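You operate a simulated robot arm through the tools that you are given. There is no shell and no other tool.

The job below is to be done with a simulated robot arm. You get a single attempt, and the scene is never put back.

JOB
Mist the dry starter pot twice and put it back.
Fine: use the carriage and the booth; end with the carriage at LOAD; the damp pots get none.

The check looks at the end state, three seconds after you hand in, the way a careful person would. Anything else that was tipped, shoved, dropped, spilled or broken makes it a failure.

ROBOT AND FRAMES
A 7-joint arm with a fingered hand, fixed in place. Base frame: the origin is on the floor under the middle of its stand, x ahead of it, y to its left, z up; the work surface is at about z = 0.75. Lengths are in m, angles in rad, forces in N, time in s.
It reaches about 1.333 m from its shoulder. Its first joint turns from -1.204 to 3.002 rad. Payload 5 kg.
The TCP is the grasp point between the finger pads, 0.032 m short of the fingertips. In the tool frame z runs along the fingers and y along their closing line. The gripper opens to 0.16 m; its body begins 0.089 m behind the TCP. The gripper is a hand of 3 fingers: y runs from the thumb to the fingers, the wrist lies at [0, 0, -0.252] in the tool frame, and closing takes about 1.5 s.
Orientation is that of the tool frame in the base frame, as a unit quaternion [x, y, z, w]. With the fingers straight down and closing along the base's y, the tool's x points along the base's -x, its y along +y and its z along -z.

CONTROLS
- The arm moves only by the tool servo_tool. Its argument "increments" is a list of rows, each an object of numbers (a shift or turn left out is 0, a gripper value left out holds the last): "x", "y", "z": the shift along the tool's x, y, z in units of 40 mm (1.0 is 40 mm); "rx", "ry", "rz": the turn, a rotation vector about the tool's x, y, z in units of 5 degrees (1.0 is 5 degrees); "grip": the finger opening in m, from 0 to 0.16. In form: [{"x": .., "y": .., "z": .., "rx": .., "ry": .., "rz": .., "grip": ..}, ...]. A call has 1 to 20 rows; each row shifts and turns the commanded pose from where the row before left it, along the tool's axes as they then stand. A call with a number of a shift or a turn outside -1 to 1 is refused whole. A row lasts 0.2 s, in which the tool goes at most 0.05 m and 0.15 rad; a call with a longer step from one row to the next is refused whole, and so is a gripper value outside its range. Where a pose cannot be reached the arm comes as near as it can. A force on the tool above 40 N (or 10 N above the force at the start of the call, whichever is more), or a blocked arm, ends the call early, and 0.2 s more pass. The fingers move at their own pace (about 0.108 m/s each) and stop on an object; they squeeze with about 23 N. The grip force told is the motor's: it shows also when the fingers shut on nothing. Time passes only in rows, and 0.2 s behind the last, so rows that do not move let the fingers close. It gives the time, the measured TCP pose, the force on the tool (base axes), the opening and the grip force at its end, in the units of the frame above (readings bear some noise), with the torque about the TCP (base axes, N m) and any sound that the robot's microphone picked up, and new pictures: "views" is both (left out), scene, wrist or none.
- Cameras (640 x 400 px; columns grow to the right, rows downward): "scene" is fixed at [0.2211, 0.5013, 1.305]; the picture's right is [-0.86, -0.52, 0.00], its down [-0.17, 0.29, -0.94] and it looks along [0.49, -0.81, -0.34] (base axes); focal length 308 px, centre (320, 200). "wrist" rides on the gripper at [0.065, -0.004, -0.116] in the tool frame; the picture's right is [0.06, 1.00, 0.00], its down [-0.87, 0.05, -0.49] and it looks along [-0.49, 0.03, 0.87] (tool axes); focal length 261 px, centre (320, 200). There is no depth. A picture from a camera that has moved, and an enlarged one, comes with that camera's place and axes in the base frame and with its lens.
- raise_lower(by): slides the trunk up (or, below 0, down) by that many m; the arm rides with it, the base frame stays. It gives what a move gives, with no picture.
- set_grasp(shape): the hand has 3 fingers and takes this shape, open, in about a second: jaw (thumb against the fingers, like two jaws); tri (thumb and two fingers); tip (a fingertip pinch); poke (one finger out to press); point (the index stretched); flat (the hand flat); cup (the hand cupped); fist (a fist). The gripper value then closes the fingers along that shape, each until it touches; the sizes above hold for jaw. It gives what a move gives, with no picture.
- enlarge(camera, box): a new picture of the part [left, top, right, bottom] of that camera's present view, enlarged. It takes no simulated time.
- finish_job(): hands the job in; it is judged then, once.

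Nothing tells you positions but the pictures and the camera data. Unless the task says otherwise, let go and move clear before handing in.

The tools are called after "Call:" as name(argument=value, ...) on one line, values as JSON. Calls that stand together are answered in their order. servo_tool: Moves the arm, as the interface text tells. Its arguments: {"type":"object","properties":{"increments":{"type":"array"},"views":{"type":"string","enum":["both","scene","wrist","none"]}},"required":["increments"]} The other tools are called the same way: raise_lower (by) moves the trunk up or down; set_grasp (shape) gives the hand a shape; enlarge (camera, box) takes an enlarged picture of a part of a camera's view; finish_job () hands the job in.

At the start:

```text
time: 0.0
position: [0.6085, -0.4303, 1.1476]
tool_rot: [0.001, 1.0, -0.001, 0.0]
ft_force: [0.2, -0.1, -0.2]
ft_torque: [0.02, 0.03, 0.01]
finger_gap: 0.1598
finger_force: 0.0
shape: jaw
trunk travel left (down, up): [-0.625, 0.315]
```

scene: 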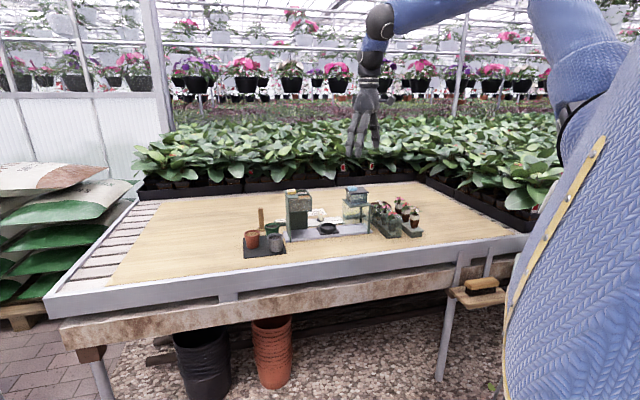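
wrist: 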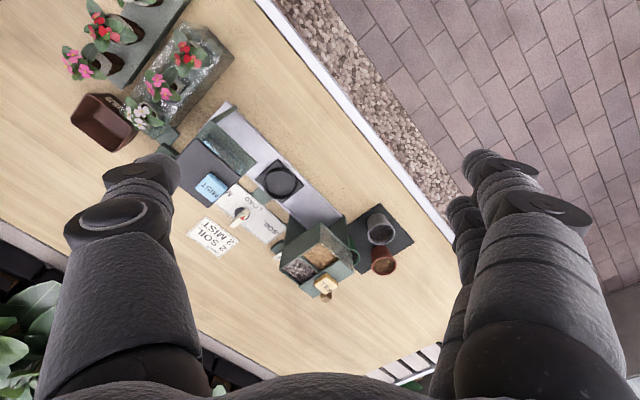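

I see a bench with a small machine (a soil hopper station, a mist booth, a carriage on a rail), a tray with pots and flowers. I'll enlarge both views to read labels before moving.

Call:
enlarge(camera="scene", box=[230, 170, 440, 270])

Call:
enlarge(camera="wrist", box=[160, 90, 420, 310])

Call:
enlarge(camera="wrist", box=[40, 0, 300, 170])

```text
3.05 times, centred on (335, 220) of scene
camera zoom: at [0.2211, 0.5013, 1.305], right [-0.86, -0.52, 0.0], down [-0.17, 0.29, -0.94], along [0.49, -0.81, -0.34], focal length 939 px, centre (274, 139)
```

zoom: 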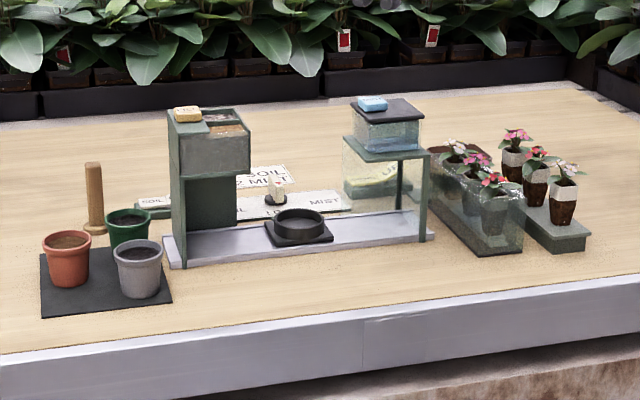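

```text
1.82 times, centred on (290, 200) of wrist
camera zoom: at [0.5422, -0.4337, 1.264], right [-0.06, 1.0, 0.0], down [0.87, 0.05, 0.49], along [0.49, 0.03, -0.87], focal length 474 px, centre (374, 200)
```

zoom: 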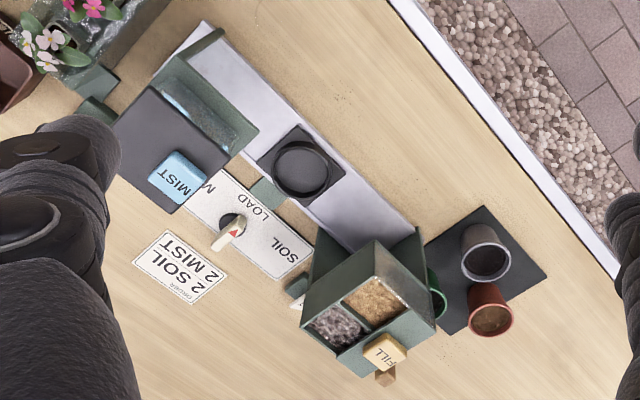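

```text
2.35 times, centred on (170, 85) of wrist
camera zoom: at [0.5422, -0.4337, 1.264], right [-0.06, 1.0, 0.0], down [0.87, 0.05, 0.49], along [0.49, 0.03, -0.87], focal length 613 px, centre (673, 471)
```

zoom: 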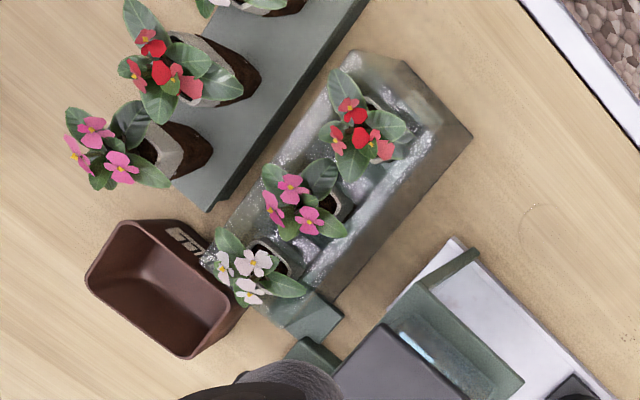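

The bench has a three-station rig (SOIL / LOAD / MIST) with a carriage in the middle, three pots on a dark mat and flower plugs on the right. I'll look closer at the pots, labels and selector before moving.

Call:
enlarge(camera="scene", box=[236, 200, 300, 240])

Call:
enlarge(camera="scene", box=[360, 190, 440, 250])

Call:
enlarge(camera="wrist", box=[320, 190, 420, 290])

Call:
enlarge(camera="wrist", box=[180, 150, 300, 260])

Call:
enlarge(camera="scene", box=[270, 180, 380, 250])

```text
10.00 times, centred on (268, 220) of scene
camera zoom: at [0.2211, 0.5013, 1.305], right [-0.86, -0.52, 0.0], down [-0.17, 0.29, -0.94], along [0.49, -0.81, -0.34], focal length 3081 px, centre (840, 0)
```

zoom: 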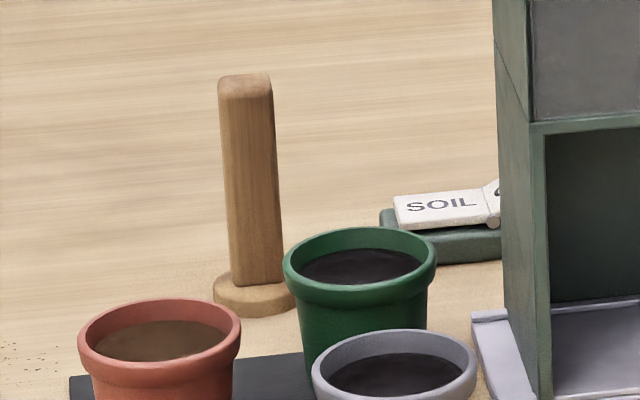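

```text
6.67 times, centred on (400, 220) of scene
camera zoom: at [0.2211, 0.5013, 1.305], right [-0.86, -0.52, 0.0], down [-0.17, 0.29, -0.94], along [0.49, -0.81, -0.34], focal length 2054 px, centre (-213, 67)
```

zoom: 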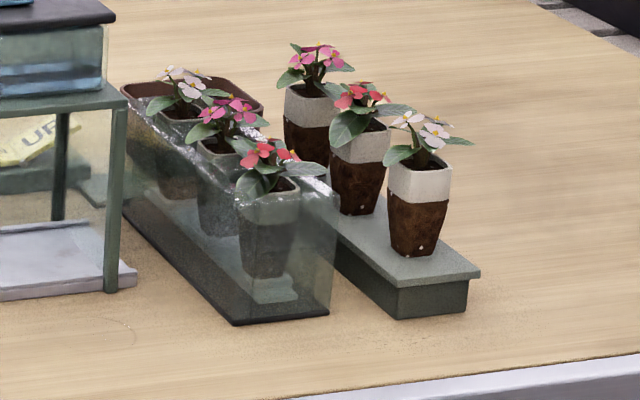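

```text
4.00 times, centred on (370, 240) of wrist
camera zoom: at [0.5422, -0.4337, 1.264], right [-0.06, 1.0, 0.0], down [0.87, 0.05, 0.49], along [0.49, 0.03, -0.87], focal length 1043 px, centre (120, 40)
```

zoom: 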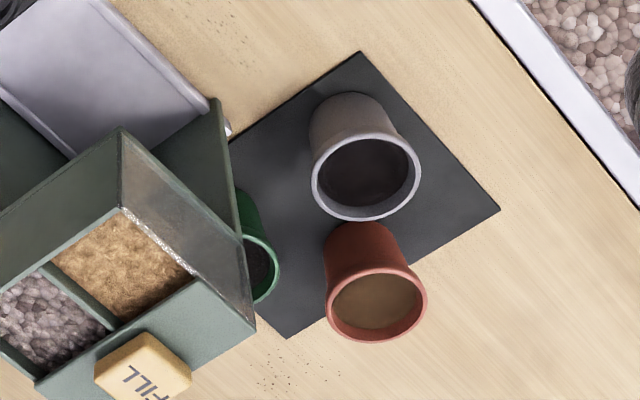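

```text
3.64 times, centred on (240, 205) of wrist
camera zoom: at [0.5422, -0.4337, 1.264], right [-0.06, 1.0, 0.0], down [0.87, 0.05, 0.49], along [0.49, 0.03, -0.87], focal length 948 px, centre (611, 182)
```

zoom: 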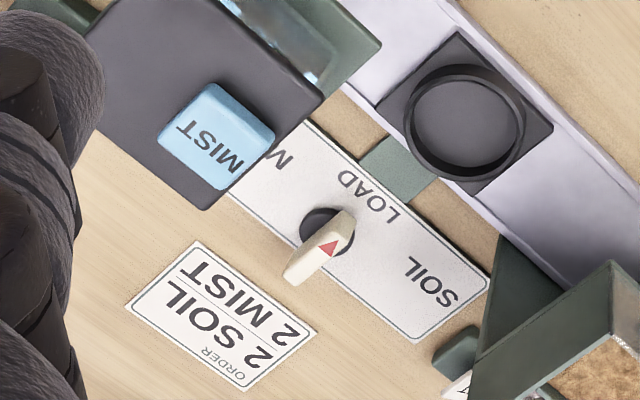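

```text
5.71 times, centred on (325, 215) of scene
camera zoom: at [0.2211, 0.5013, 1.305], right [-0.86, -0.52, 0.0], down [-0.17, 0.29, -0.94], along [0.49, -0.81, -0.34], focal length 1760 px, centre (291, 114)
```

zoom: 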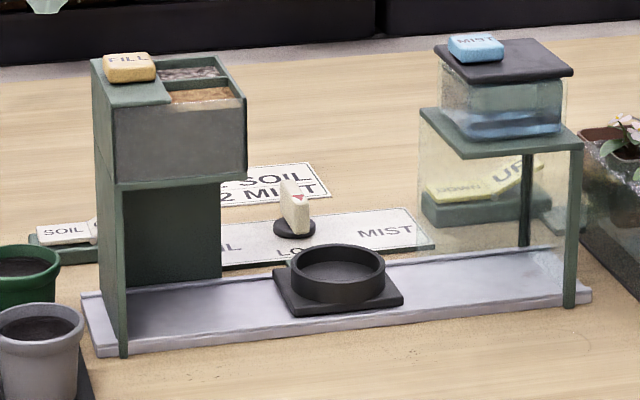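

The selector is a turn-knob (pointing at LOAD now), with a blue MIST button atop the booth, and there are two rockers behind (one reading DOWN/UP). The terracotta pot has the light, dry-looking soil; I'll move the camera over to read the rocker behind the booth.

Call:
servo_tool(increments=[{"x": 0.25, "y": -1}, {"x": 0.25, "y": -1}, {"x": 0.25, "y": -1}, {"x": 0.25, "y": -1}, {"x": 0.25, "y": -1}, {"x": 0.25, "y": -1}, {"x": 0.25, "y": -1}, {}], views="wrist")

```text
time: 1.8
position: [0.5367, -0.7106, 1.1485]
tool_rot: [0.0, 1.0, 0.0, 0.001]
ft_force: [-0.1, -0.2, -0.3]
ft_torque: [-0.02, 0.03, 0.0]
finger_gap: 0.1602
finger_force: 0.1
shape: jaw
trunk travel left (down, up): [-0.625, 0.315]
camera wrist: at [0.4713, -0.7142, 1.2643], right [-0.06, 1.0, 0.0], down [0.87, 0.05, 0.49], along [0.49, 0.03, -0.87], focal length 261 px, centre (320, 200)
```

wrist: 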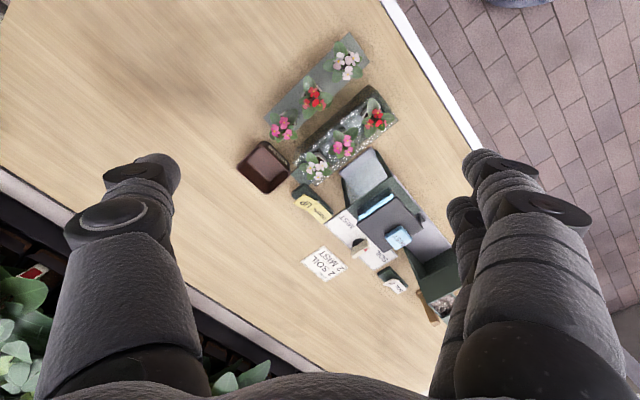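

Call:
enlarge(camera="wrist", box=[290, 170, 370, 230])

Call:
enlarge(camera="wrist", box=[340, 200, 460, 320])

Call:
enlarge(camera="wrist", box=[230, 20, 410, 200])

```text
6.67 times, centred on (330, 200) of wrist
camera zoom: at [0.4713, -0.7142, 1.2643], right [-0.06, 1.0, 0.0], down [0.87, 0.05, 0.49], along [0.49, 0.03, -0.87], focal length 1738 px, centre (253, 200)
```

zoom: 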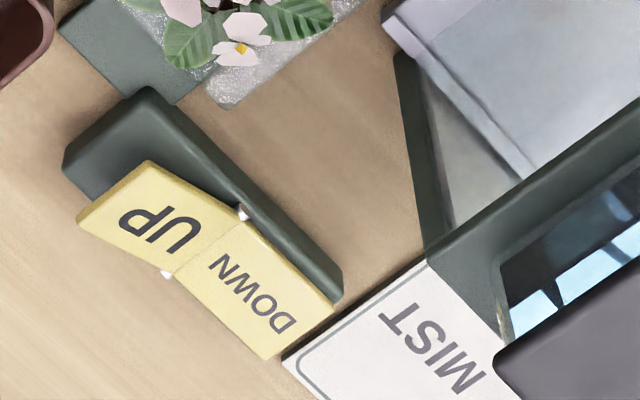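

```text
3.33 times, centred on (400, 260) of wrist
camera zoom: at [0.4713, -0.7142, 1.2643], right [-0.06, 1.0, 0.0], down [0.87, 0.05, 0.49], along [0.49, 0.03, -0.87], focal length 869 px, centre (53, 0)
```

zoom: 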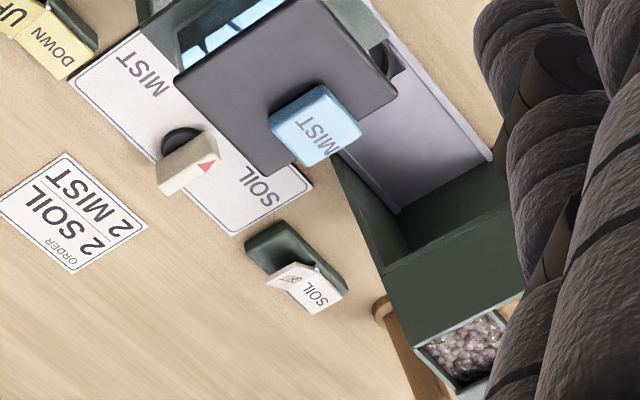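

```text
2.22 times, centred on (320, 110) of wrist
camera zoom: at [0.4713, -0.7142, 1.2643], right [-0.06, 1.0, 0.0], down [0.87, 0.05, 0.49], along [0.49, 0.03, -0.87], focal length 579 px, centre (320, 400)
```

zoom: 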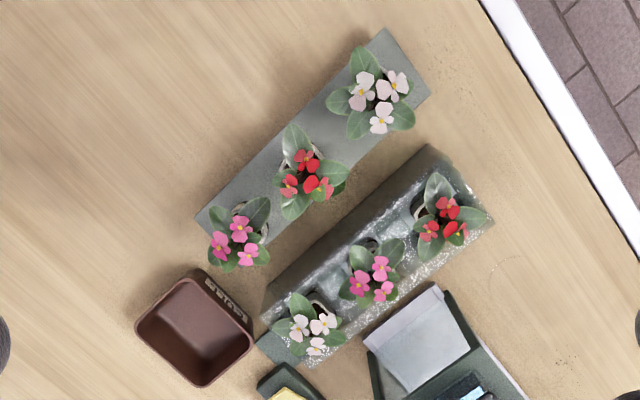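

The UP/DOWN rocker belongs to the plug dip tank and the other rocker to the soil hopper, so neither is needed; the knob (LOAD now) drives the carriage and the blue button on the booth lid mists. Next I move above the pots with the hand turned to line up with the rail and look closely.

Call:
servo_tool(increments=[{"x": -0.83, "y": 0.89}, {"x": -0.83, "y": 0.89}, {"x": -0.83, "y": 0.89}, {"x": -0.83, "y": 0.89}, {"x": -0.83, "y": 0.89}, {"x": -0.83, "y": 0.89}, {"x": -0.83, "y": 0.89}, {"x": -0.83, "y": 0.89}, {"x": -0.83, "y": 0.89}, {"rz": -1}, {"rz": -1}, {"rz": -1}, {"rz": -1}, {"rz": -1}, {"rz": -1}, {"rz": -1}, {"rz": -1}, {"rz": -1}, {}])

```text
time: 5.8
position: [0.8369, -0.3888, 1.1484]
tool_rot: [-0.384, 0.924, 0.0, 0.0]
ft_force: [0.1, -1.3, 0.4]
ft_torque: [0.03, 0.01, 0.03]
finger_gap: 0.16
finger_force: 0.0
shape: jaw
trunk travel left (down, up): [-0.625, 0.315]
camera wrist: at [0.793, -0.4382, 1.264], right [-0.75, 0.66, 0.0], down [0.58, 0.65, 0.49], along [0.32, 0.37, -0.87], focal length 261 px, centre (320, 200)
```

scene: 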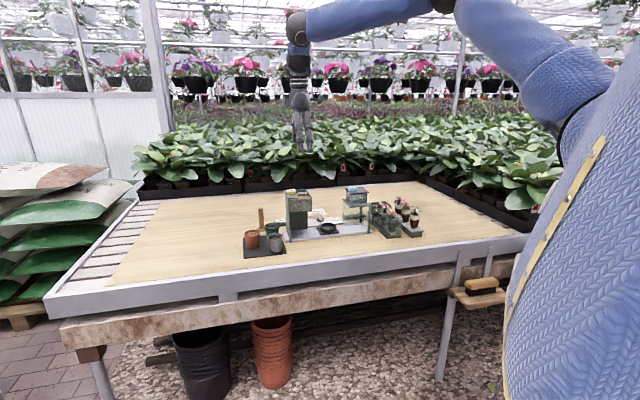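
wrist: 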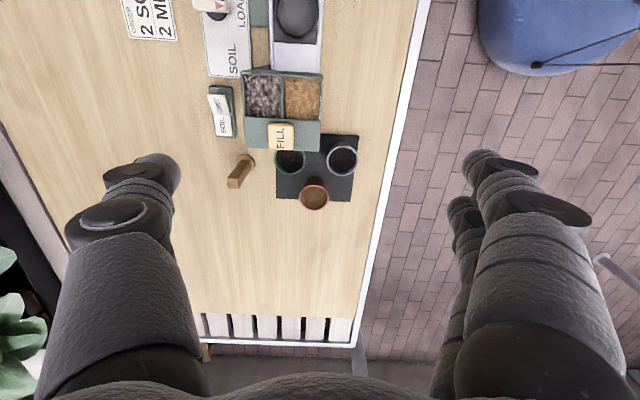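

I'm above the pots now with the camera looking along the rail. I'll zoom on the soil surfaces and the hand's size.

Call:
enlarge(camera="wrist", box=[260, 120, 380, 220])

Call:
enlarge(camera="scene", box=[260, 30, 350, 160])

Call:
enlarge(camera="wrist", box=[180, 0, 360, 150])

```text
4.00 times, centred on (320, 170) of wrist
camera zoom: at [0.793, -0.4382, 1.264], right [-0.75, 0.66, 0.0], down [0.58, 0.65, 0.49], along [0.32, 0.37, -0.87], focal length 1043 px, centre (320, 320)
```

zoom: 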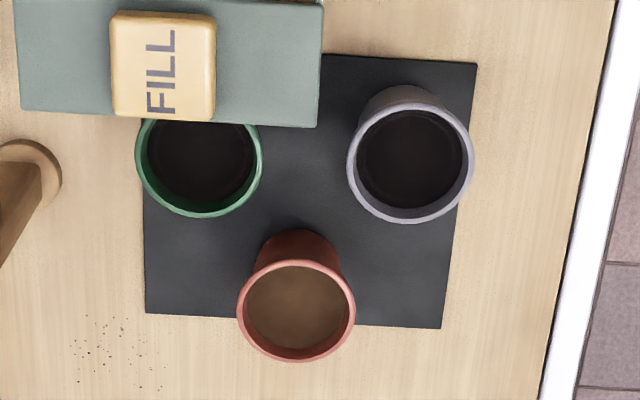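

```text
3.08 times, centred on (305, 95) of scene
camera zoom: at [0.2211, 0.5013, 1.305], right [-0.86, -0.52, 0.0], down [-0.17, 0.29, -0.94], along [0.49, -0.81, -0.34], focal length 948 px, centre (366, 523)
```

zoom: 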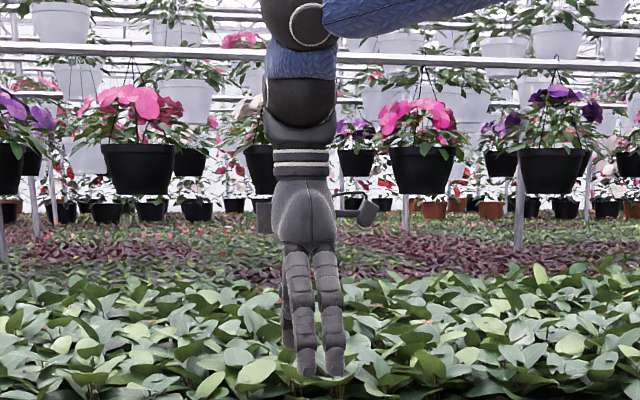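

```text
2.67 times, centred on (270, 75) of wrist
camera zoom: at [0.793, -0.4382, 1.264], right [-0.75, 0.66, 0.0], down [0.58, 0.65, 0.49], along [0.32, 0.37, -0.87], focal length 695 px, centre (453, 533)
```

zoom: 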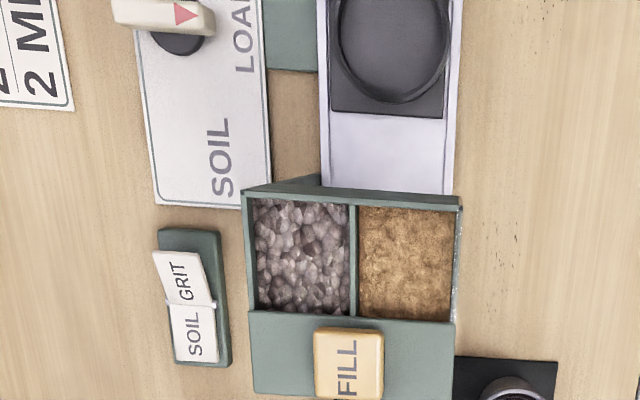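

The terracotta pot (about [0.970, −0.253], rim ≈0.80) has pale dry soil; the green and grey pots are dark and damp. I'll narrow the hand to 0.10 and move above the terracotta pot, stopping high to check alignment.

Call:
servo_tool(increments=[{"x": -0.95, "grip": 0.1}, {"x": -0.95}, {"x": -0.95}, {"x": -0.95}, {"x": -0.95}, {"z": 1}, {"z": 1}, {"z": 1}, {"z": 1}, {"z": 1}, {}])

```text
time: 8.2
position: [0.8766, -0.3082, 0.9134]
tool_rot: [-0.382, 0.924, 0.001, 0.002]
ft_force: [0.3, -0.5, 0.5]
ft_torque: [0.0, 0.01, 0.0]
finger_gap: 0.1006
finger_force: 0.1
shape: jaw
out of reach, approached as far as the arm can: row 2, 3, 4, 5, 10
trunk travel left (down, up): [-0.625, 0.315]
camera wrist: at [0.8318, -0.3573, 1.0289], right [-0.75, 0.66, 0.0], down [0.57, 0.65, 0.5], along [0.33, 0.37, -0.87], focal length 261 px, centre (320, 200)
```

scene: 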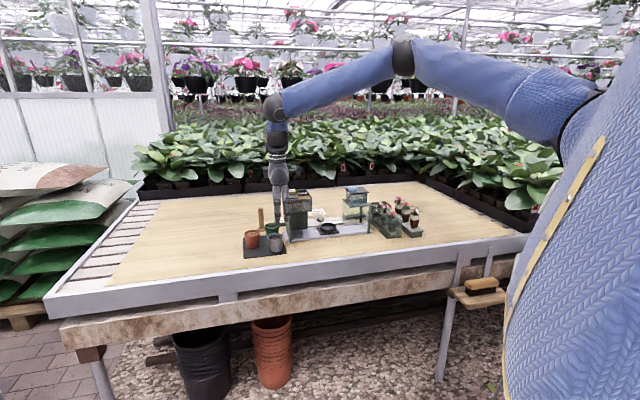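
wrist: 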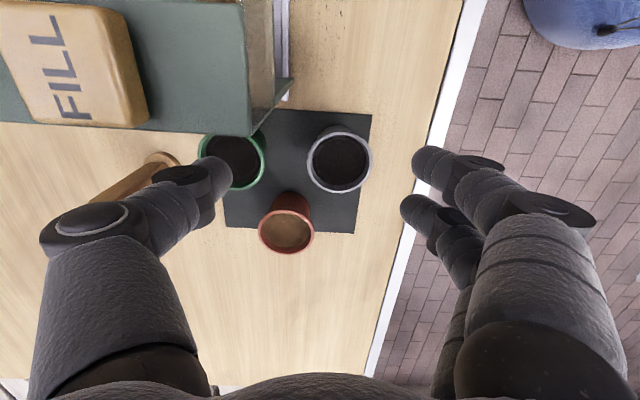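

The straight-down hand runs out of reach near the terracotta pot, so I need to tilt the hand outward and lower the shoulder. First I back up away from the hopper, then turn and tilt.

Call:
servo_tool(increments=[{"z": -1}, {"z": -1}, {"z": -1}, {"z": -1}, {"rz": 1}, {"rz": 1}, {"rz": 1}, {"rz": 1}, {"rz": 1}, {"ry": -1}, {"ry": -1}, {"ry": -1}, {"ry": -1}, {"ry": -1}, {}])

```text
time: 11.4
position: [0.8755, -0.308, 1.0724]
tool_rot: [-0.169, 0.962, 0.037, 0.214]
ft_force: [-0.4, 0.4, 0.0]
ft_torque: [-0.03, 0.01, -0.04]
finger_gap: 0.1005
finger_force: 0.1
shape: jaw
trunk travel left (down, up): [-0.625, 0.315]
camera wrist: at [0.7762, -0.3485, 1.1503], right [-0.39, 0.92, -0.03], down [0.53, 0.25, 0.81], along [0.75, 0.31, -0.58], focal length 261 px, centre (320, 200)
```

scene: 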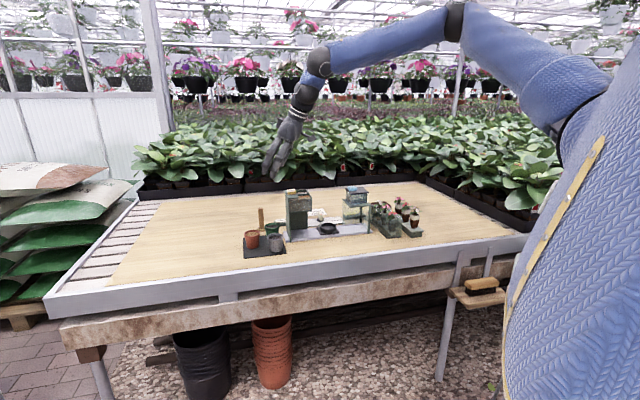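
wrist: 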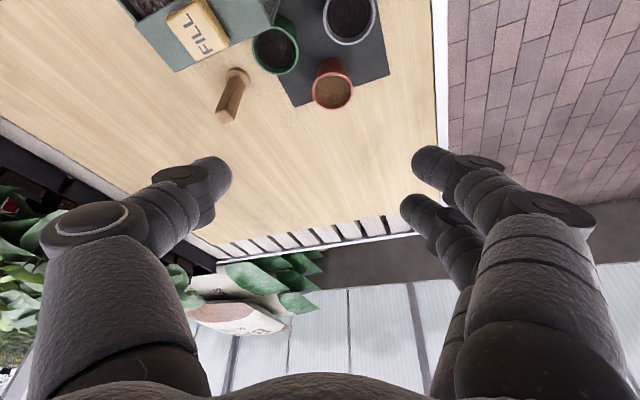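

Tilting works and the pose is reachable. Next I shift out above the terracotta pot at this height, then lower the trunk.

Call:
servo_tool(increments=[{"x": -0.81, "y": 0.16, "z": 0.38}, {"x": -0.81, "y": 0.16, "z": 0.38}, {"x": -0.81, "y": 0.16, "z": 0.38}, {}], views="none")

Call:
raise_lower(by=-0.13)

Call:
servo_tool(increments=[{}])

```text
time: 12.4
position: [0.9694, -0.2533, 1.0737]
tool_rot: [-0.17, 0.961, 0.037, 0.213]
ft_force: [0.0, 0.0, 0.0]
ft_torque: [0.02, 0.0, -0.03]
finger_gap: 0.1003
finger_force: 0.1
shape: jaw
trunk travel left (down, up): [-0.625, 0.315]
```

```text
time: 14.0
position: [0.9689, -0.253, 0.9428]
tool_rot: [-0.17, 0.961, 0.037, 0.213]
ft_force: [0.2, -0.1, 0.8]
ft_torque: [-0.02, 0.0, -0.01]
finger_gap: 0.1005
finger_force: 0.0
shape: jaw
trunk travel left (down, up): [-0.495, 0.445]
```

```text
time: 14.4
position: [0.969, -0.2529, 0.9421]
tool_rot: [-0.17, 0.962, 0.038, 0.213]
ft_force: [-0.3, -0.5, -0.4]
ft_torque: [0.0, 0.0, 0.0]
finger_gap: 0.1006
finger_force: 0.1
shape: jaw
trunk travel left (down, up): [-0.495, 0.445]
camera wrist: at [0.8693, -0.2941, 1.0203], right [-0.39, 0.92, -0.03], down [0.53, 0.25, 0.81], along [0.75, 0.31, -0.58], focal length 261 px, centre (320, 200)
```

scene: 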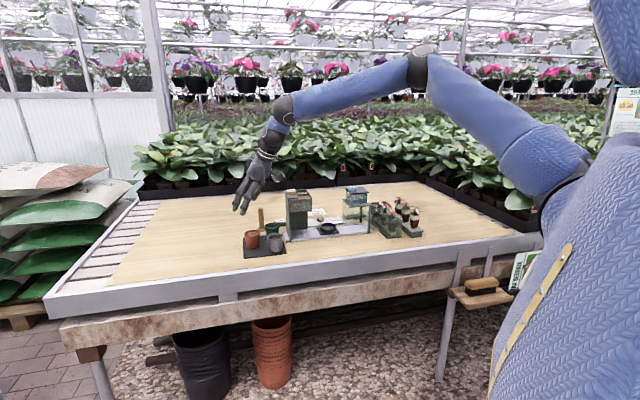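
wrist: 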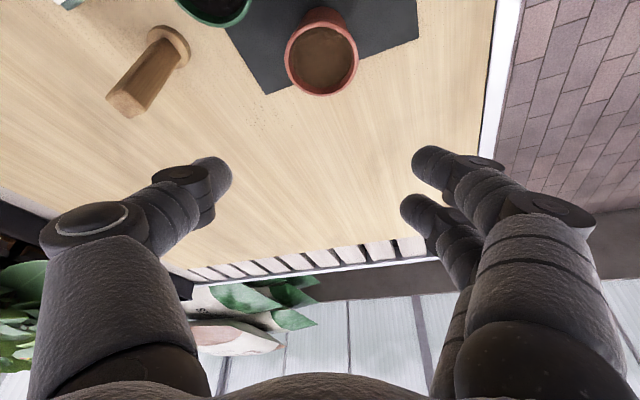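

The pot is in view and the estimate ([0.967, −0.256], rim 0.80) agrees across views. I'll add 10° of yaw so the thumb clears the green pot, narrow to 0.09, and drop with the trunk partway.

Call:
servo_tool(increments=[{"rx": -0.42, "rz": -0.91, "grip": 0.092}, {"rx": -0.42, "rz": -0.91}, {}], views="none")

Call:
raise_lower(by=-0.07)

Call:
servo_tool(increments=[{}])

```text
time: 15.2
position: [0.9691, -0.2535, 0.9427]
tool_rot: [-0.253, 0.943, 0.056, 0.209]
ft_force: [0.1, 0.3, 0.2]
ft_torque: [-0.01, 0.06, 0.01]
finger_gap: 0.0931
finger_force: 0.1
shape: jaw
trunk travel left (down, up): [-0.495, 0.445]
```

```text
time: 16.3
position: [0.9699, -0.2535, 0.8733]
tool_rot: [-0.253, 0.943, 0.055, 0.209]
ft_force: [0.2, 0.5, -0.4]
ft_torque: [-0.02, -0.02, -0.03]
finger_gap: 0.0928
finger_force: 0.1
shape: jaw
trunk travel left (down, up): [-0.425, 0.515]
```

```text
time: 16.7
position: [0.9705, -0.253, 0.8728]
tool_rot: [-0.252, 0.943, 0.054, 0.21]
ft_force: [-0.1, -1.4, -0.7]
ft_torque: [0.02, 0.04, -0.03]
finger_gap: 0.0926
finger_force: 0.0
shape: jaw
trunk travel left (down, up): [-0.425, 0.515]
camera wrist: at [0.878, -0.3108, 0.9504], right [-0.55, 0.84, -0.03], down [0.47, 0.34, 0.81], along [0.69, 0.43, -0.58], focal length 261 px, centre (320, 200)
```

scene: 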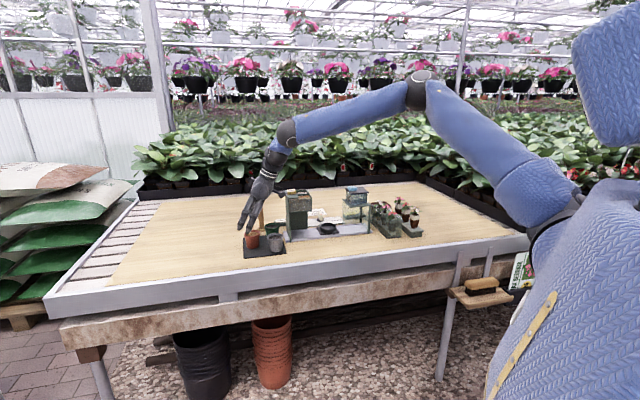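
wrist: 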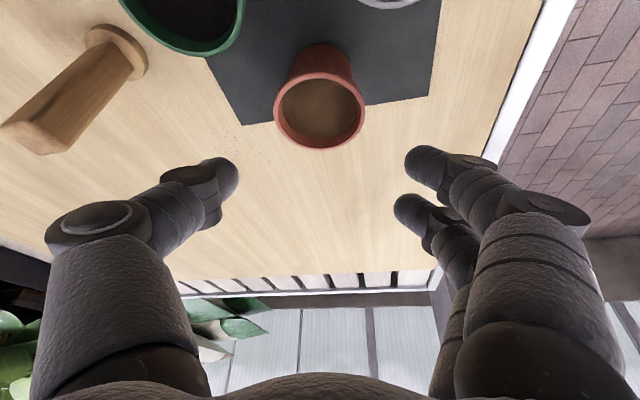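

Pot centre is now measured at about [0.968, −0.257]; I'm within 4 mm. I'll yaw 10° more for clearance from the green pot, nudge, and lower further to just above rim height.

Call:
servo_tool(increments=[{"x": 0.09, "y": -0.05, "rx": -0.42, "rz": -0.91}, {"rx": -0.42, "rz": -0.91}, {}], views="none")

Call:
raise_lower(by=-0.04)

Call:
servo_tool(increments=[{}])

```text
time: 17.5
position: [0.9681, -0.2557, 0.8717]
tool_rot: [-0.335, 0.917, 0.073, 0.203]
ft_force: [-0.3, 0.2, -0.2]
ft_torque: [0.0, 0.02, 0.01]
finger_gap: 0.0923
finger_force: 0.0
shape: jaw
trunk travel left (down, up): [-0.425, 0.515]
```

```text
time: 18.3
position: [0.967, -0.2552, 0.831]
tool_rot: [-0.336, 0.917, 0.074, 0.203]
ft_force: [0.3, -0.2, 0.8]
ft_torque: [-0.04, 0.0, 0.01]
finger_gap: 0.0924
finger_force: 0.1
shape: jaw
trunk travel left (down, up): [-0.385, 0.555]
```

```text
time: 18.7
position: [0.9675, -0.2569, 0.8312]
tool_rot: [-0.335, 0.917, 0.073, 0.203]
ft_force: [0.2, -0.4, -0.6]
ft_torque: [-0.03, 0.02, 0.03]
finger_gap: 0.0927
finger_force: 0.2
shape: jaw
trunk travel left (down, up): [-0.385, 0.555]
camera wrist: at [0.8875, -0.3292, 0.9089], right [-0.69, 0.73, -0.03], down [0.41, 0.42, 0.81], along [0.6, 0.55, -0.58], focal length 261 px, centre (320, 200)
```

scene: 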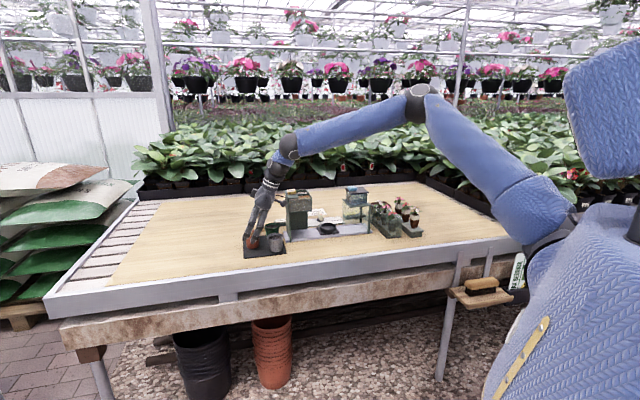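
wrist: 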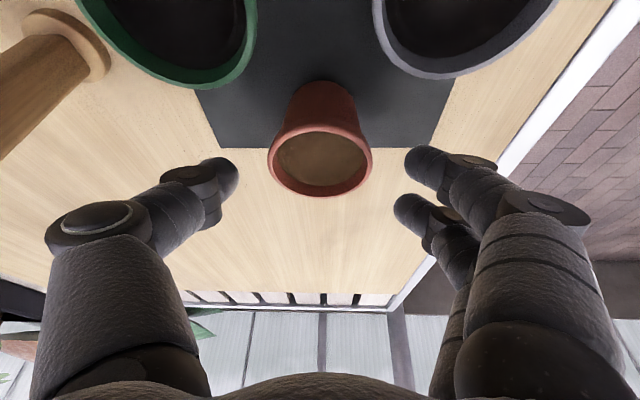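

The pot is centred between thumb and fingers and both damp pots are clear. I'll check the side view before the last drop.

Call:
enlarge(camera="scene", box=[225, 160, 305, 265])

```text
3.81 times, centred on (265, 212) of scene
camera zoom: at [0.2211, 0.5013, 1.305], right [-0.86, -0.52, 0.0], down [-0.17, 0.29, -0.94], along [0.49, -0.81, -0.34], focal length 1174 px, centre (530, 152)
```

zoom: 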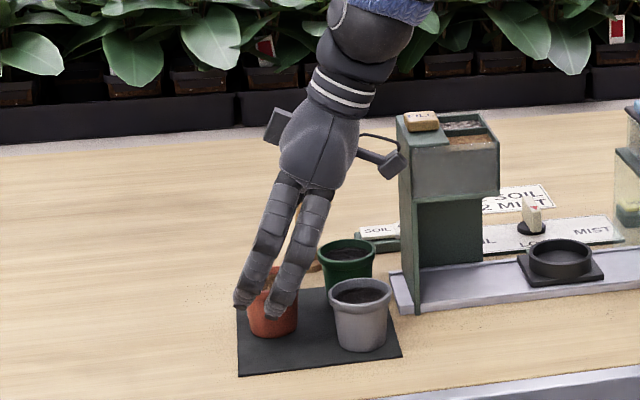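

Clear on all sides. I lower the last ~26 mm vertically and close gently on the rim.

Call:
servo_tool(increments=[{"x": 0.137, "z": 0.295}, {"x": 0.137, "z": 0.295}, {}, {"grip": 0.04}, {}, {}, {}, {}, {}])

```text
time: 20.7
position: [0.9687, -0.2562, 0.8044]
tool_rot: [-0.335, 0.917, 0.074, 0.203]
ft_force: [0.4, 0.3, 0.3]
ft_torque: [0.0, 0.06, 0.06]
finger_gap: 0.0399
finger_force: 22.8
shape: jaw
trunk travel left (down, up): [-0.385, 0.555]
camera wrist: at [0.8877, -0.329, 0.8826], right [-0.69, 0.73, -0.03], down [0.41, 0.42, 0.81], along [0.6, 0.55, -0.58], focal length 261 px, centre (320, 200)
```

scene: 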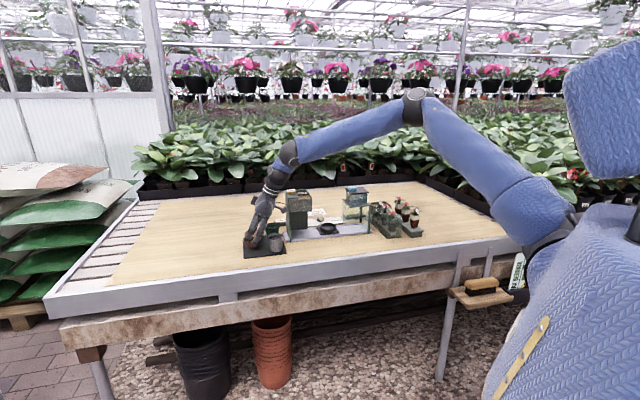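
wrist: 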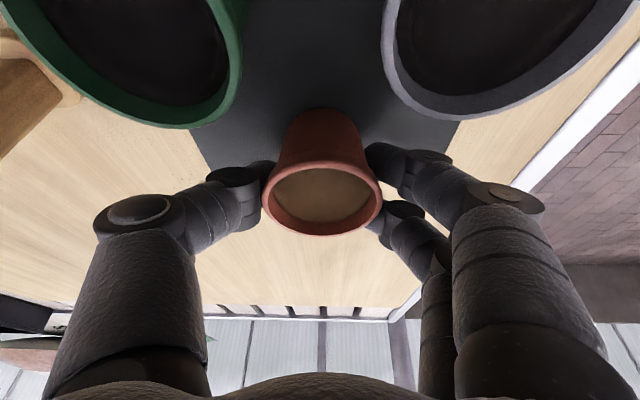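

The fingers look in contact around the pot. I'll command a tighter close to confirm that the pot stops them.

Call:
servo_tool(increments=[{"grip": 0.0}, {}, {}, {}, {}], views="wrist")

Call:
enlarge(camera="scene", box=[225, 190, 305, 265])

```text
time: 21.9
position: [0.9689, -0.2573, 0.8045]
tool_rot: [-0.336, 0.917, 0.073, 0.204]
ft_force: [-0.4, -0.7, 0.5]
ft_torque: [0.01, 0.03, 0.03]
finger_gap: 0.0398
finger_force: 23.4
shape: jaw
trunk travel left (down, up): [-0.385, 0.555]
camera wrist: at [0.8877, -0.329, 0.8826], right [-0.69, 0.73, -0.03], down [0.41, 0.42, 0.81], along [0.6, 0.55, -0.58], focal length 261 px, centre (320, 200)
```

wrist: 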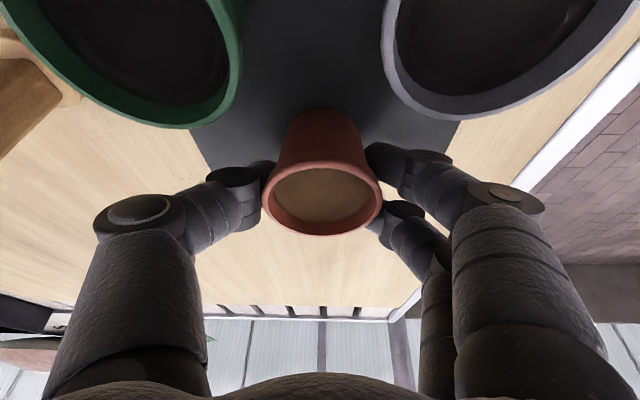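

```text
5.33 times, centred on (265, 228) of scene
camera zoom: at [0.2211, 0.5013, 1.305], right [-0.86, -0.52, 0.0], down [-0.17, 0.29, -0.94], along [0.49, -0.81, -0.34], focal length 1643 px, centre (613, 53)
```

zoom: 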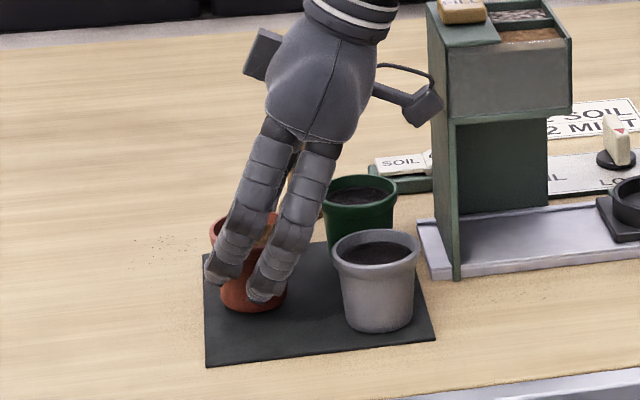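

The close is stopped by the pot at a steady 23 N, so it's held. I'll lift slightly with the trunk and check that it comes along.

Call:
raise_lower(by=0.04)

Call:
servo_tool(increments=[{}])

```text
time: 22.7
position: [0.9687, -0.2569, 0.8446]
tool_rot: [-0.335, 0.917, 0.075, 0.204]
ft_force: [0.3, 0.6, -0.7]
ft_torque: [-0.01, 0.0, -0.03]
finger_gap: 0.0398
finger_force: 23.1
shape: jaw
trunk travel left (down, up): [-0.425, 0.515]
```

```text
time: 23.1
position: [0.9695, -0.2571, 0.845]
tool_rot: [-0.335, 0.917, 0.074, 0.203]
ft_force: [-0.1, -0.8, 0.0]
ft_torque: [0.01, -0.01, 0.0]
finger_gap: 0.0396
finger_force: 23.1
shape: jaw
trunk travel left (down, up): [-0.425, 0.515]
camera wrist: at [0.8878, -0.3291, 0.9225], right [-0.69, 0.73, -0.03], down [0.41, 0.42, 0.81], along [0.6, 0.55, -0.58], focal length 261 px, centre (320, 200)
```

scene: 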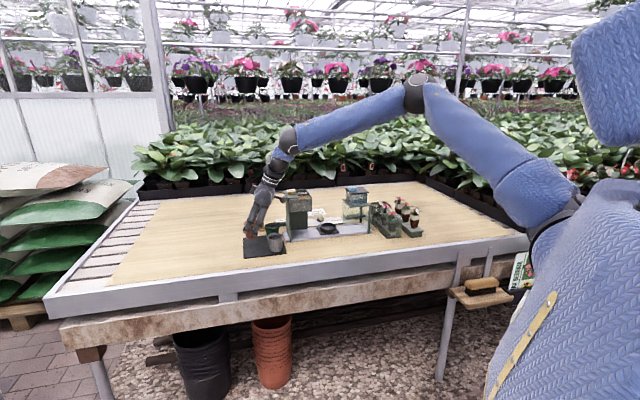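
wrist: 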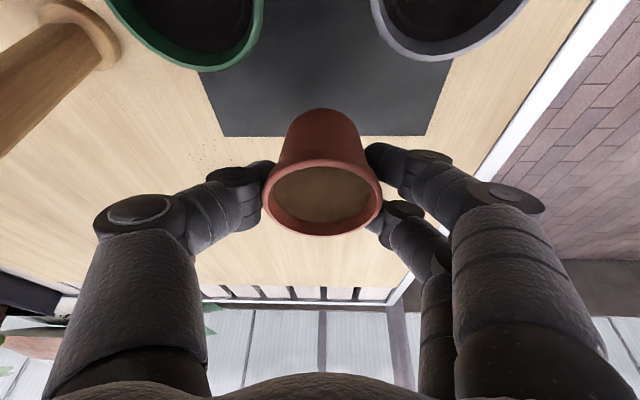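

The pot is lifted cleanly. A vertical grip will clear the hopper and booth better at the carriage, so I'll carry it to a free spot on the bench in front of the carriage (~[0.70, −0.394]) and re-grip there; first raise and swing round.

Call:
raise_lower(by=0.2)

Call:
servo_tool(increments=[{"rx": 0.423, "rz": 0.906}, {"rx": 0.423, "rz": 0.906}, {"rx": 0.423, "rz": 0.906}, {"rx": 0.423, "rz": 0.906}, {"rx": 0.423, "rz": 0.906}, {"rx": 0.423, "rz": 0.906}, {"rx": 0.423, "rz": 0.906}, {"x": 0.907, "y": -0.404, "z": -0.423}, {"x": 0.907, "y": -0.404, "z": -0.423}, {"x": 0.907, "y": -0.404, "z": -0.423}, {"x": 0.907, "y": -0.404, "z": -0.423}, {"x": 0.907, "y": -0.404, "z": -0.423}, {"x": 0.907, "y": -0.404, "z": -0.423}, {"x": 0.907, "y": -0.404, "z": -0.423}, {}])

```text
time: 25.3
position: [0.9683, -0.2579, 1.0443]
tool_rot: [-0.335, 0.917, 0.073, 0.203]
ft_force: [-0.1, 0.1, 0.1]
ft_torque: [0.0, 0.05, -0.01]
finger_gap: 0.0398
finger_force: 23.0
shape: jaw
trunk travel left (down, up): [-0.625, 0.315]
```

```text
time: 28.5
position: [0.6991, -0.3936, 1.0434]
tool_rot: [-0.043, 0.975, 0.008, 0.216]
ft_force: [-0.8, 0.2, -0.1]
ft_torque: [-0.01, 0.01, 0.0]
finger_gap: 0.0396
finger_force: 23.6
shape: jaw
trunk travel left (down, up): [-0.625, 0.315]
camera wrist: at [0.592, -0.4073, 1.1213], right [-0.14, 0.99, -0.03], down [0.57, 0.11, 0.81], along [0.81, 0.1, -0.58], focal length 261 px, centre (320, 200)
```

scene: 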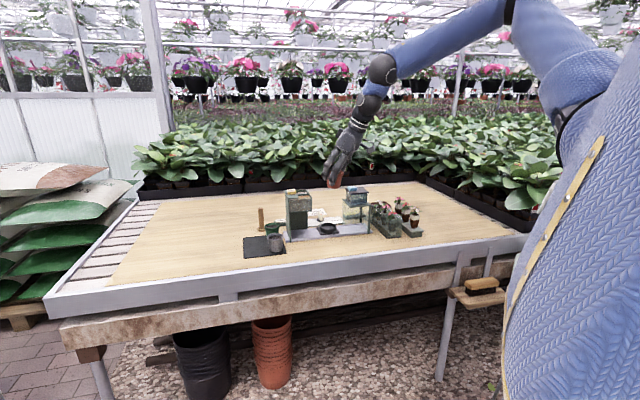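
wrist: 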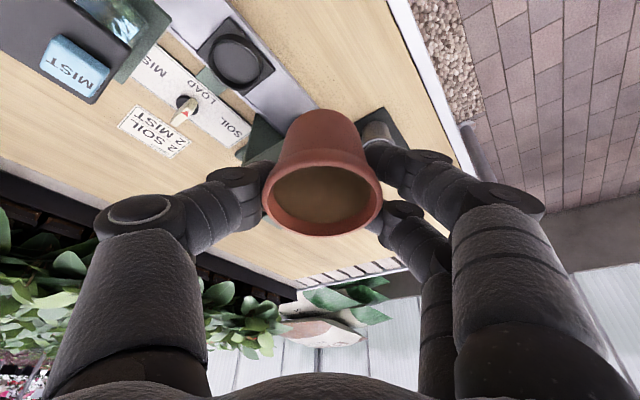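

The carriage cup shows at about [0.775, −0.500]. The free bench spot below me is clear of rail and edge, so I lower the pot with the trunk and then gently with the arm.

Call:
raise_lower(by=-0.2)

Call:
servo_tool(increments=[{"x": 0.105, "z": 0.226}, {"x": 0.105, "z": 0.226}, {"x": 0.105, "z": 0.226}, {"x": 0.042, "z": 0.09}, {}])

Call:
enlarge(camera="scene", box=[270, 170, 400, 260])

```text
time: 30.7
position: [0.6989, -0.3942, 0.8442]
tool_rot: [-0.043, 0.975, 0.009, 0.216]
ft_force: [-1.0, -0.1, -1.0]
ft_torque: [0.03, -0.01, -0.02]
finger_gap: 0.0393
finger_force: 22.6
shape: jaw
trunk travel left (down, up): [-0.425, 0.515]
```

```text
time: 31.9
position: [0.6995, -0.3945, 0.8097]
tool_rot: [-0.043, 0.975, 0.009, 0.216]
ft_force: [0.1, 0.7, -0.1]
ft_torque: [-0.03, 0.0, -0.03]
finger_gap: 0.0394
finger_force: 22.8
shape: jaw
trunk travel left (down, up): [-0.425, 0.515]
camera wrist: at [0.5915, -0.4077, 0.8877], right [-0.14, 0.99, -0.03], down [0.57, 0.11, 0.81], along [0.81, 0.1, -0.58], focal length 261 px, centre (320, 200)
```

scene: 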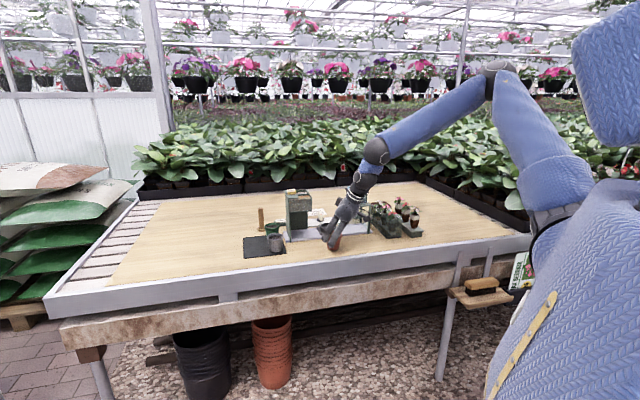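
wrist: 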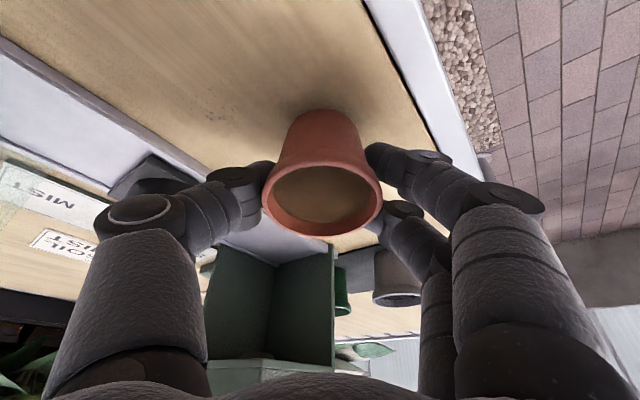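

```text
4.44 times, centred on (335, 215) of scene
camera zoom: at [0.2211, 0.5013, 1.305], right [-0.86, -0.52, 0.0], down [-0.17, 0.29, -0.94], along [0.49, -0.81, -0.34], focal length 1369 px, centre (253, 133)
```

zoom: 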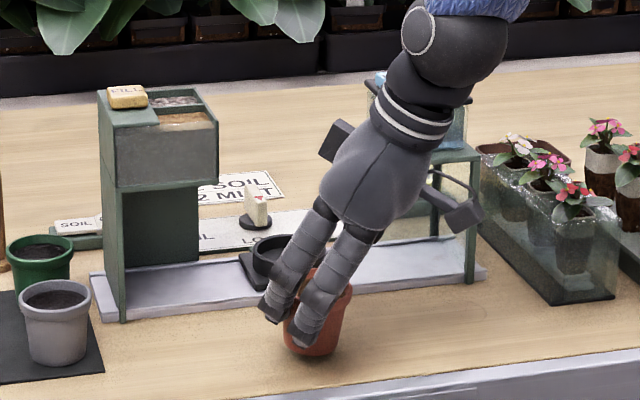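

Nearly down. I'll lower in 2 mm steps, watching for contact.

Call:
servo_tool(increments=[{"x": 0.021, "z": 0.045}, {"x": 0.021, "z": 0.045}, {"x": 0.021, "z": 0.045}, {"x": 0.01, "z": 0.022}, {}], views="none")

```text
time: 33.1
position: [0.6994, -0.3948, 0.8017]
tool_rot: [-0.044, 0.975, 0.009, 0.216]
ft_force: [0.0, -0.4, -0.8]
ft_torque: [0.03, 0.0, -0.01]
finger_gap: 0.0398
finger_force: 22.3
shape: jaw
trunk travel left (down, up): [-0.425, 0.515]
```

Call:
servo_tool(increments=[{"x": 0.0105, "z": 0.0225}, {"x": 0.0105, "z": 0.0225}, {}], views="none")

Call:
servo_tool(increments=[{"x": 0.0105, "z": 0.0225}, {"x": 0.0105, "z": 0.0225}, {}], views="wrist")

Call:
enlarge(camera="scene", box=[300, 200, 370, 255])

```text
time: 33.9
position: [0.6987, -0.394, 0.8018]
tool_rot: [-0.044, 0.975, 0.008, 0.217]
ft_force: [1.8, 0.0, 4.0]
ft_torque: [-0.01, 0.01, 0.0]
finger_gap: 0.0396
finger_force: 22.4
shape: jaw
trunk travel left (down, up): [-0.425, 0.515]
```

```text
time: 34.7
position: [0.6983, -0.3942, 0.7983]
tool_rot: [-0.044, 0.975, 0.009, 0.216]
ft_force: [2.2, 0.1, 8.3]
ft_torque: [0.07, 0.05, -0.01]
finger_gap: 0.0394
finger_force: 22.8
shape: jaw
trunk travel left (down, up): [-0.425, 0.515]
camera wrist: at [0.5912, -0.4075, 0.8772], right [-0.14, 0.99, -0.03], down [0.57, 0.11, 0.81], along [0.81, 0.1, -0.58], focal length 261 px, centre (320, 200)
```

wrist: 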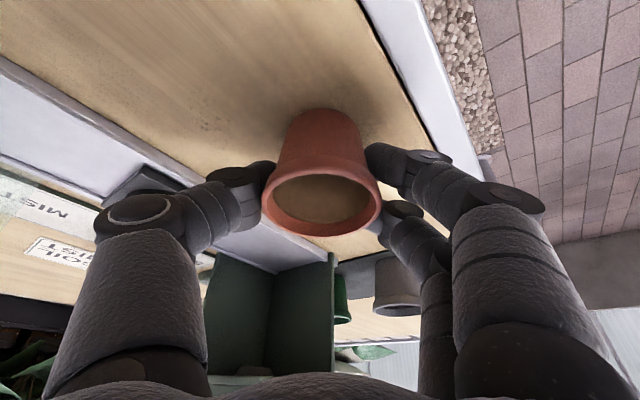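

```text
7.27 times, centred on (335, 228) of scene
camera zoom: at [0.2211, 0.5013, 1.305], right [-0.86, -0.52, 0.0], down [-0.17, 0.29, -0.94], along [0.49, -0.81, -0.34], focal length 2240 px, centre (211, 0)
```

zoom: 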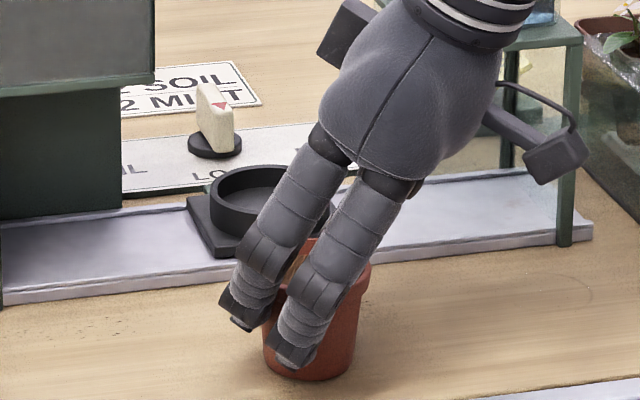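

The pot is seated on the bench (about 8 N upward). I release and raise straight up.

Call:
servo_tool(increments=[{"z": -0.03, "grip": 0.06}, {"grip": 0.092}, {}, {}, {}], views="wrist")

Call:
raise_lower(by=0.09)

Call:
servo_tool(increments=[{}])

```text
time: 35.9
position: [0.6987, -0.3937, 0.7994]
tool_rot: [-0.043, 0.975, 0.009, 0.217]
ft_force: [-0.9, 0.0, 0.0]
ft_torque: [-0.01, 0.01, 0.04]
finger_gap: 0.0913
finger_force: 0.0
shape: jaw
trunk travel left (down, up): [-0.425, 0.515]
camera wrist: at [0.591, -0.4077, 0.8781], right [-0.14, 0.99, -0.03], down [0.57, 0.11, 0.81], along [0.81, 0.1, -0.58], focal length 261 px, centre (320, 200)
```

wrist: 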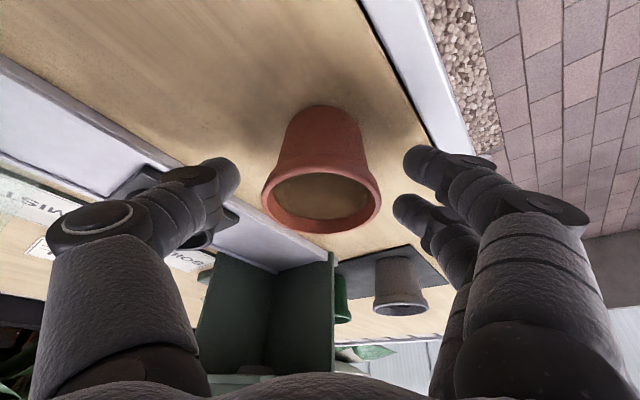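

```text
time: 37.1
position: [0.6992, -0.3949, 0.8903]
tool_rot: [-0.044, 0.975, 0.01, 0.217]
ft_force: [0.4, 0.2, -0.9]
ft_torque: [0.0, 0.03, -0.01]
finger_gap: 0.0913
finger_force: 0.1
shape: jaw
trunk travel left (down, up): [-0.515, 0.425]
```

```text
time: 37.5
position: [0.6978, -0.3942, 0.8906]
tool_rot: [-0.043, 0.975, 0.009, 0.216]
ft_force: [0.8, -0.2, -0.2]
ft_torque: [0.0, -0.04, 0.04]
finger_gap: 0.0913
finger_force: 0.0
shape: jaw
trunk travel left (down, up): [-0.515, 0.425]
camera wrist: at [0.5911, -0.4078, 0.968], right [-0.14, 0.99, -0.03], down [0.57, 0.11, 0.81], along [0.81, 0.1, -0.58], focal length 261 px, centre (320, 200)
```

scene: 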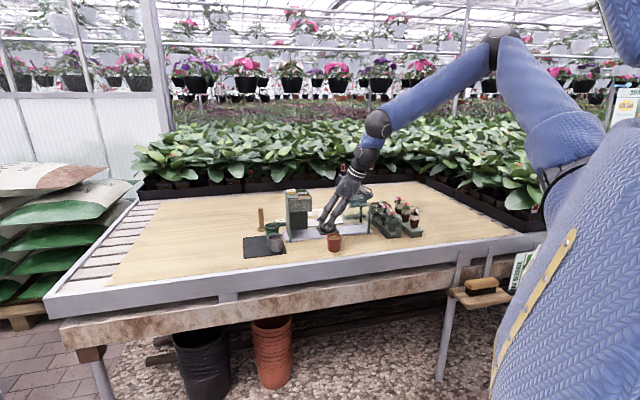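
wrist: 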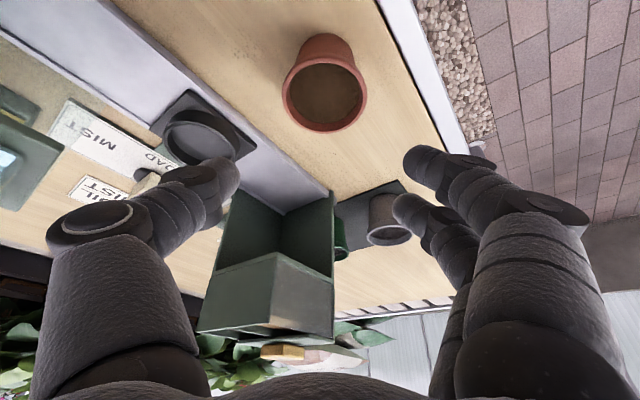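

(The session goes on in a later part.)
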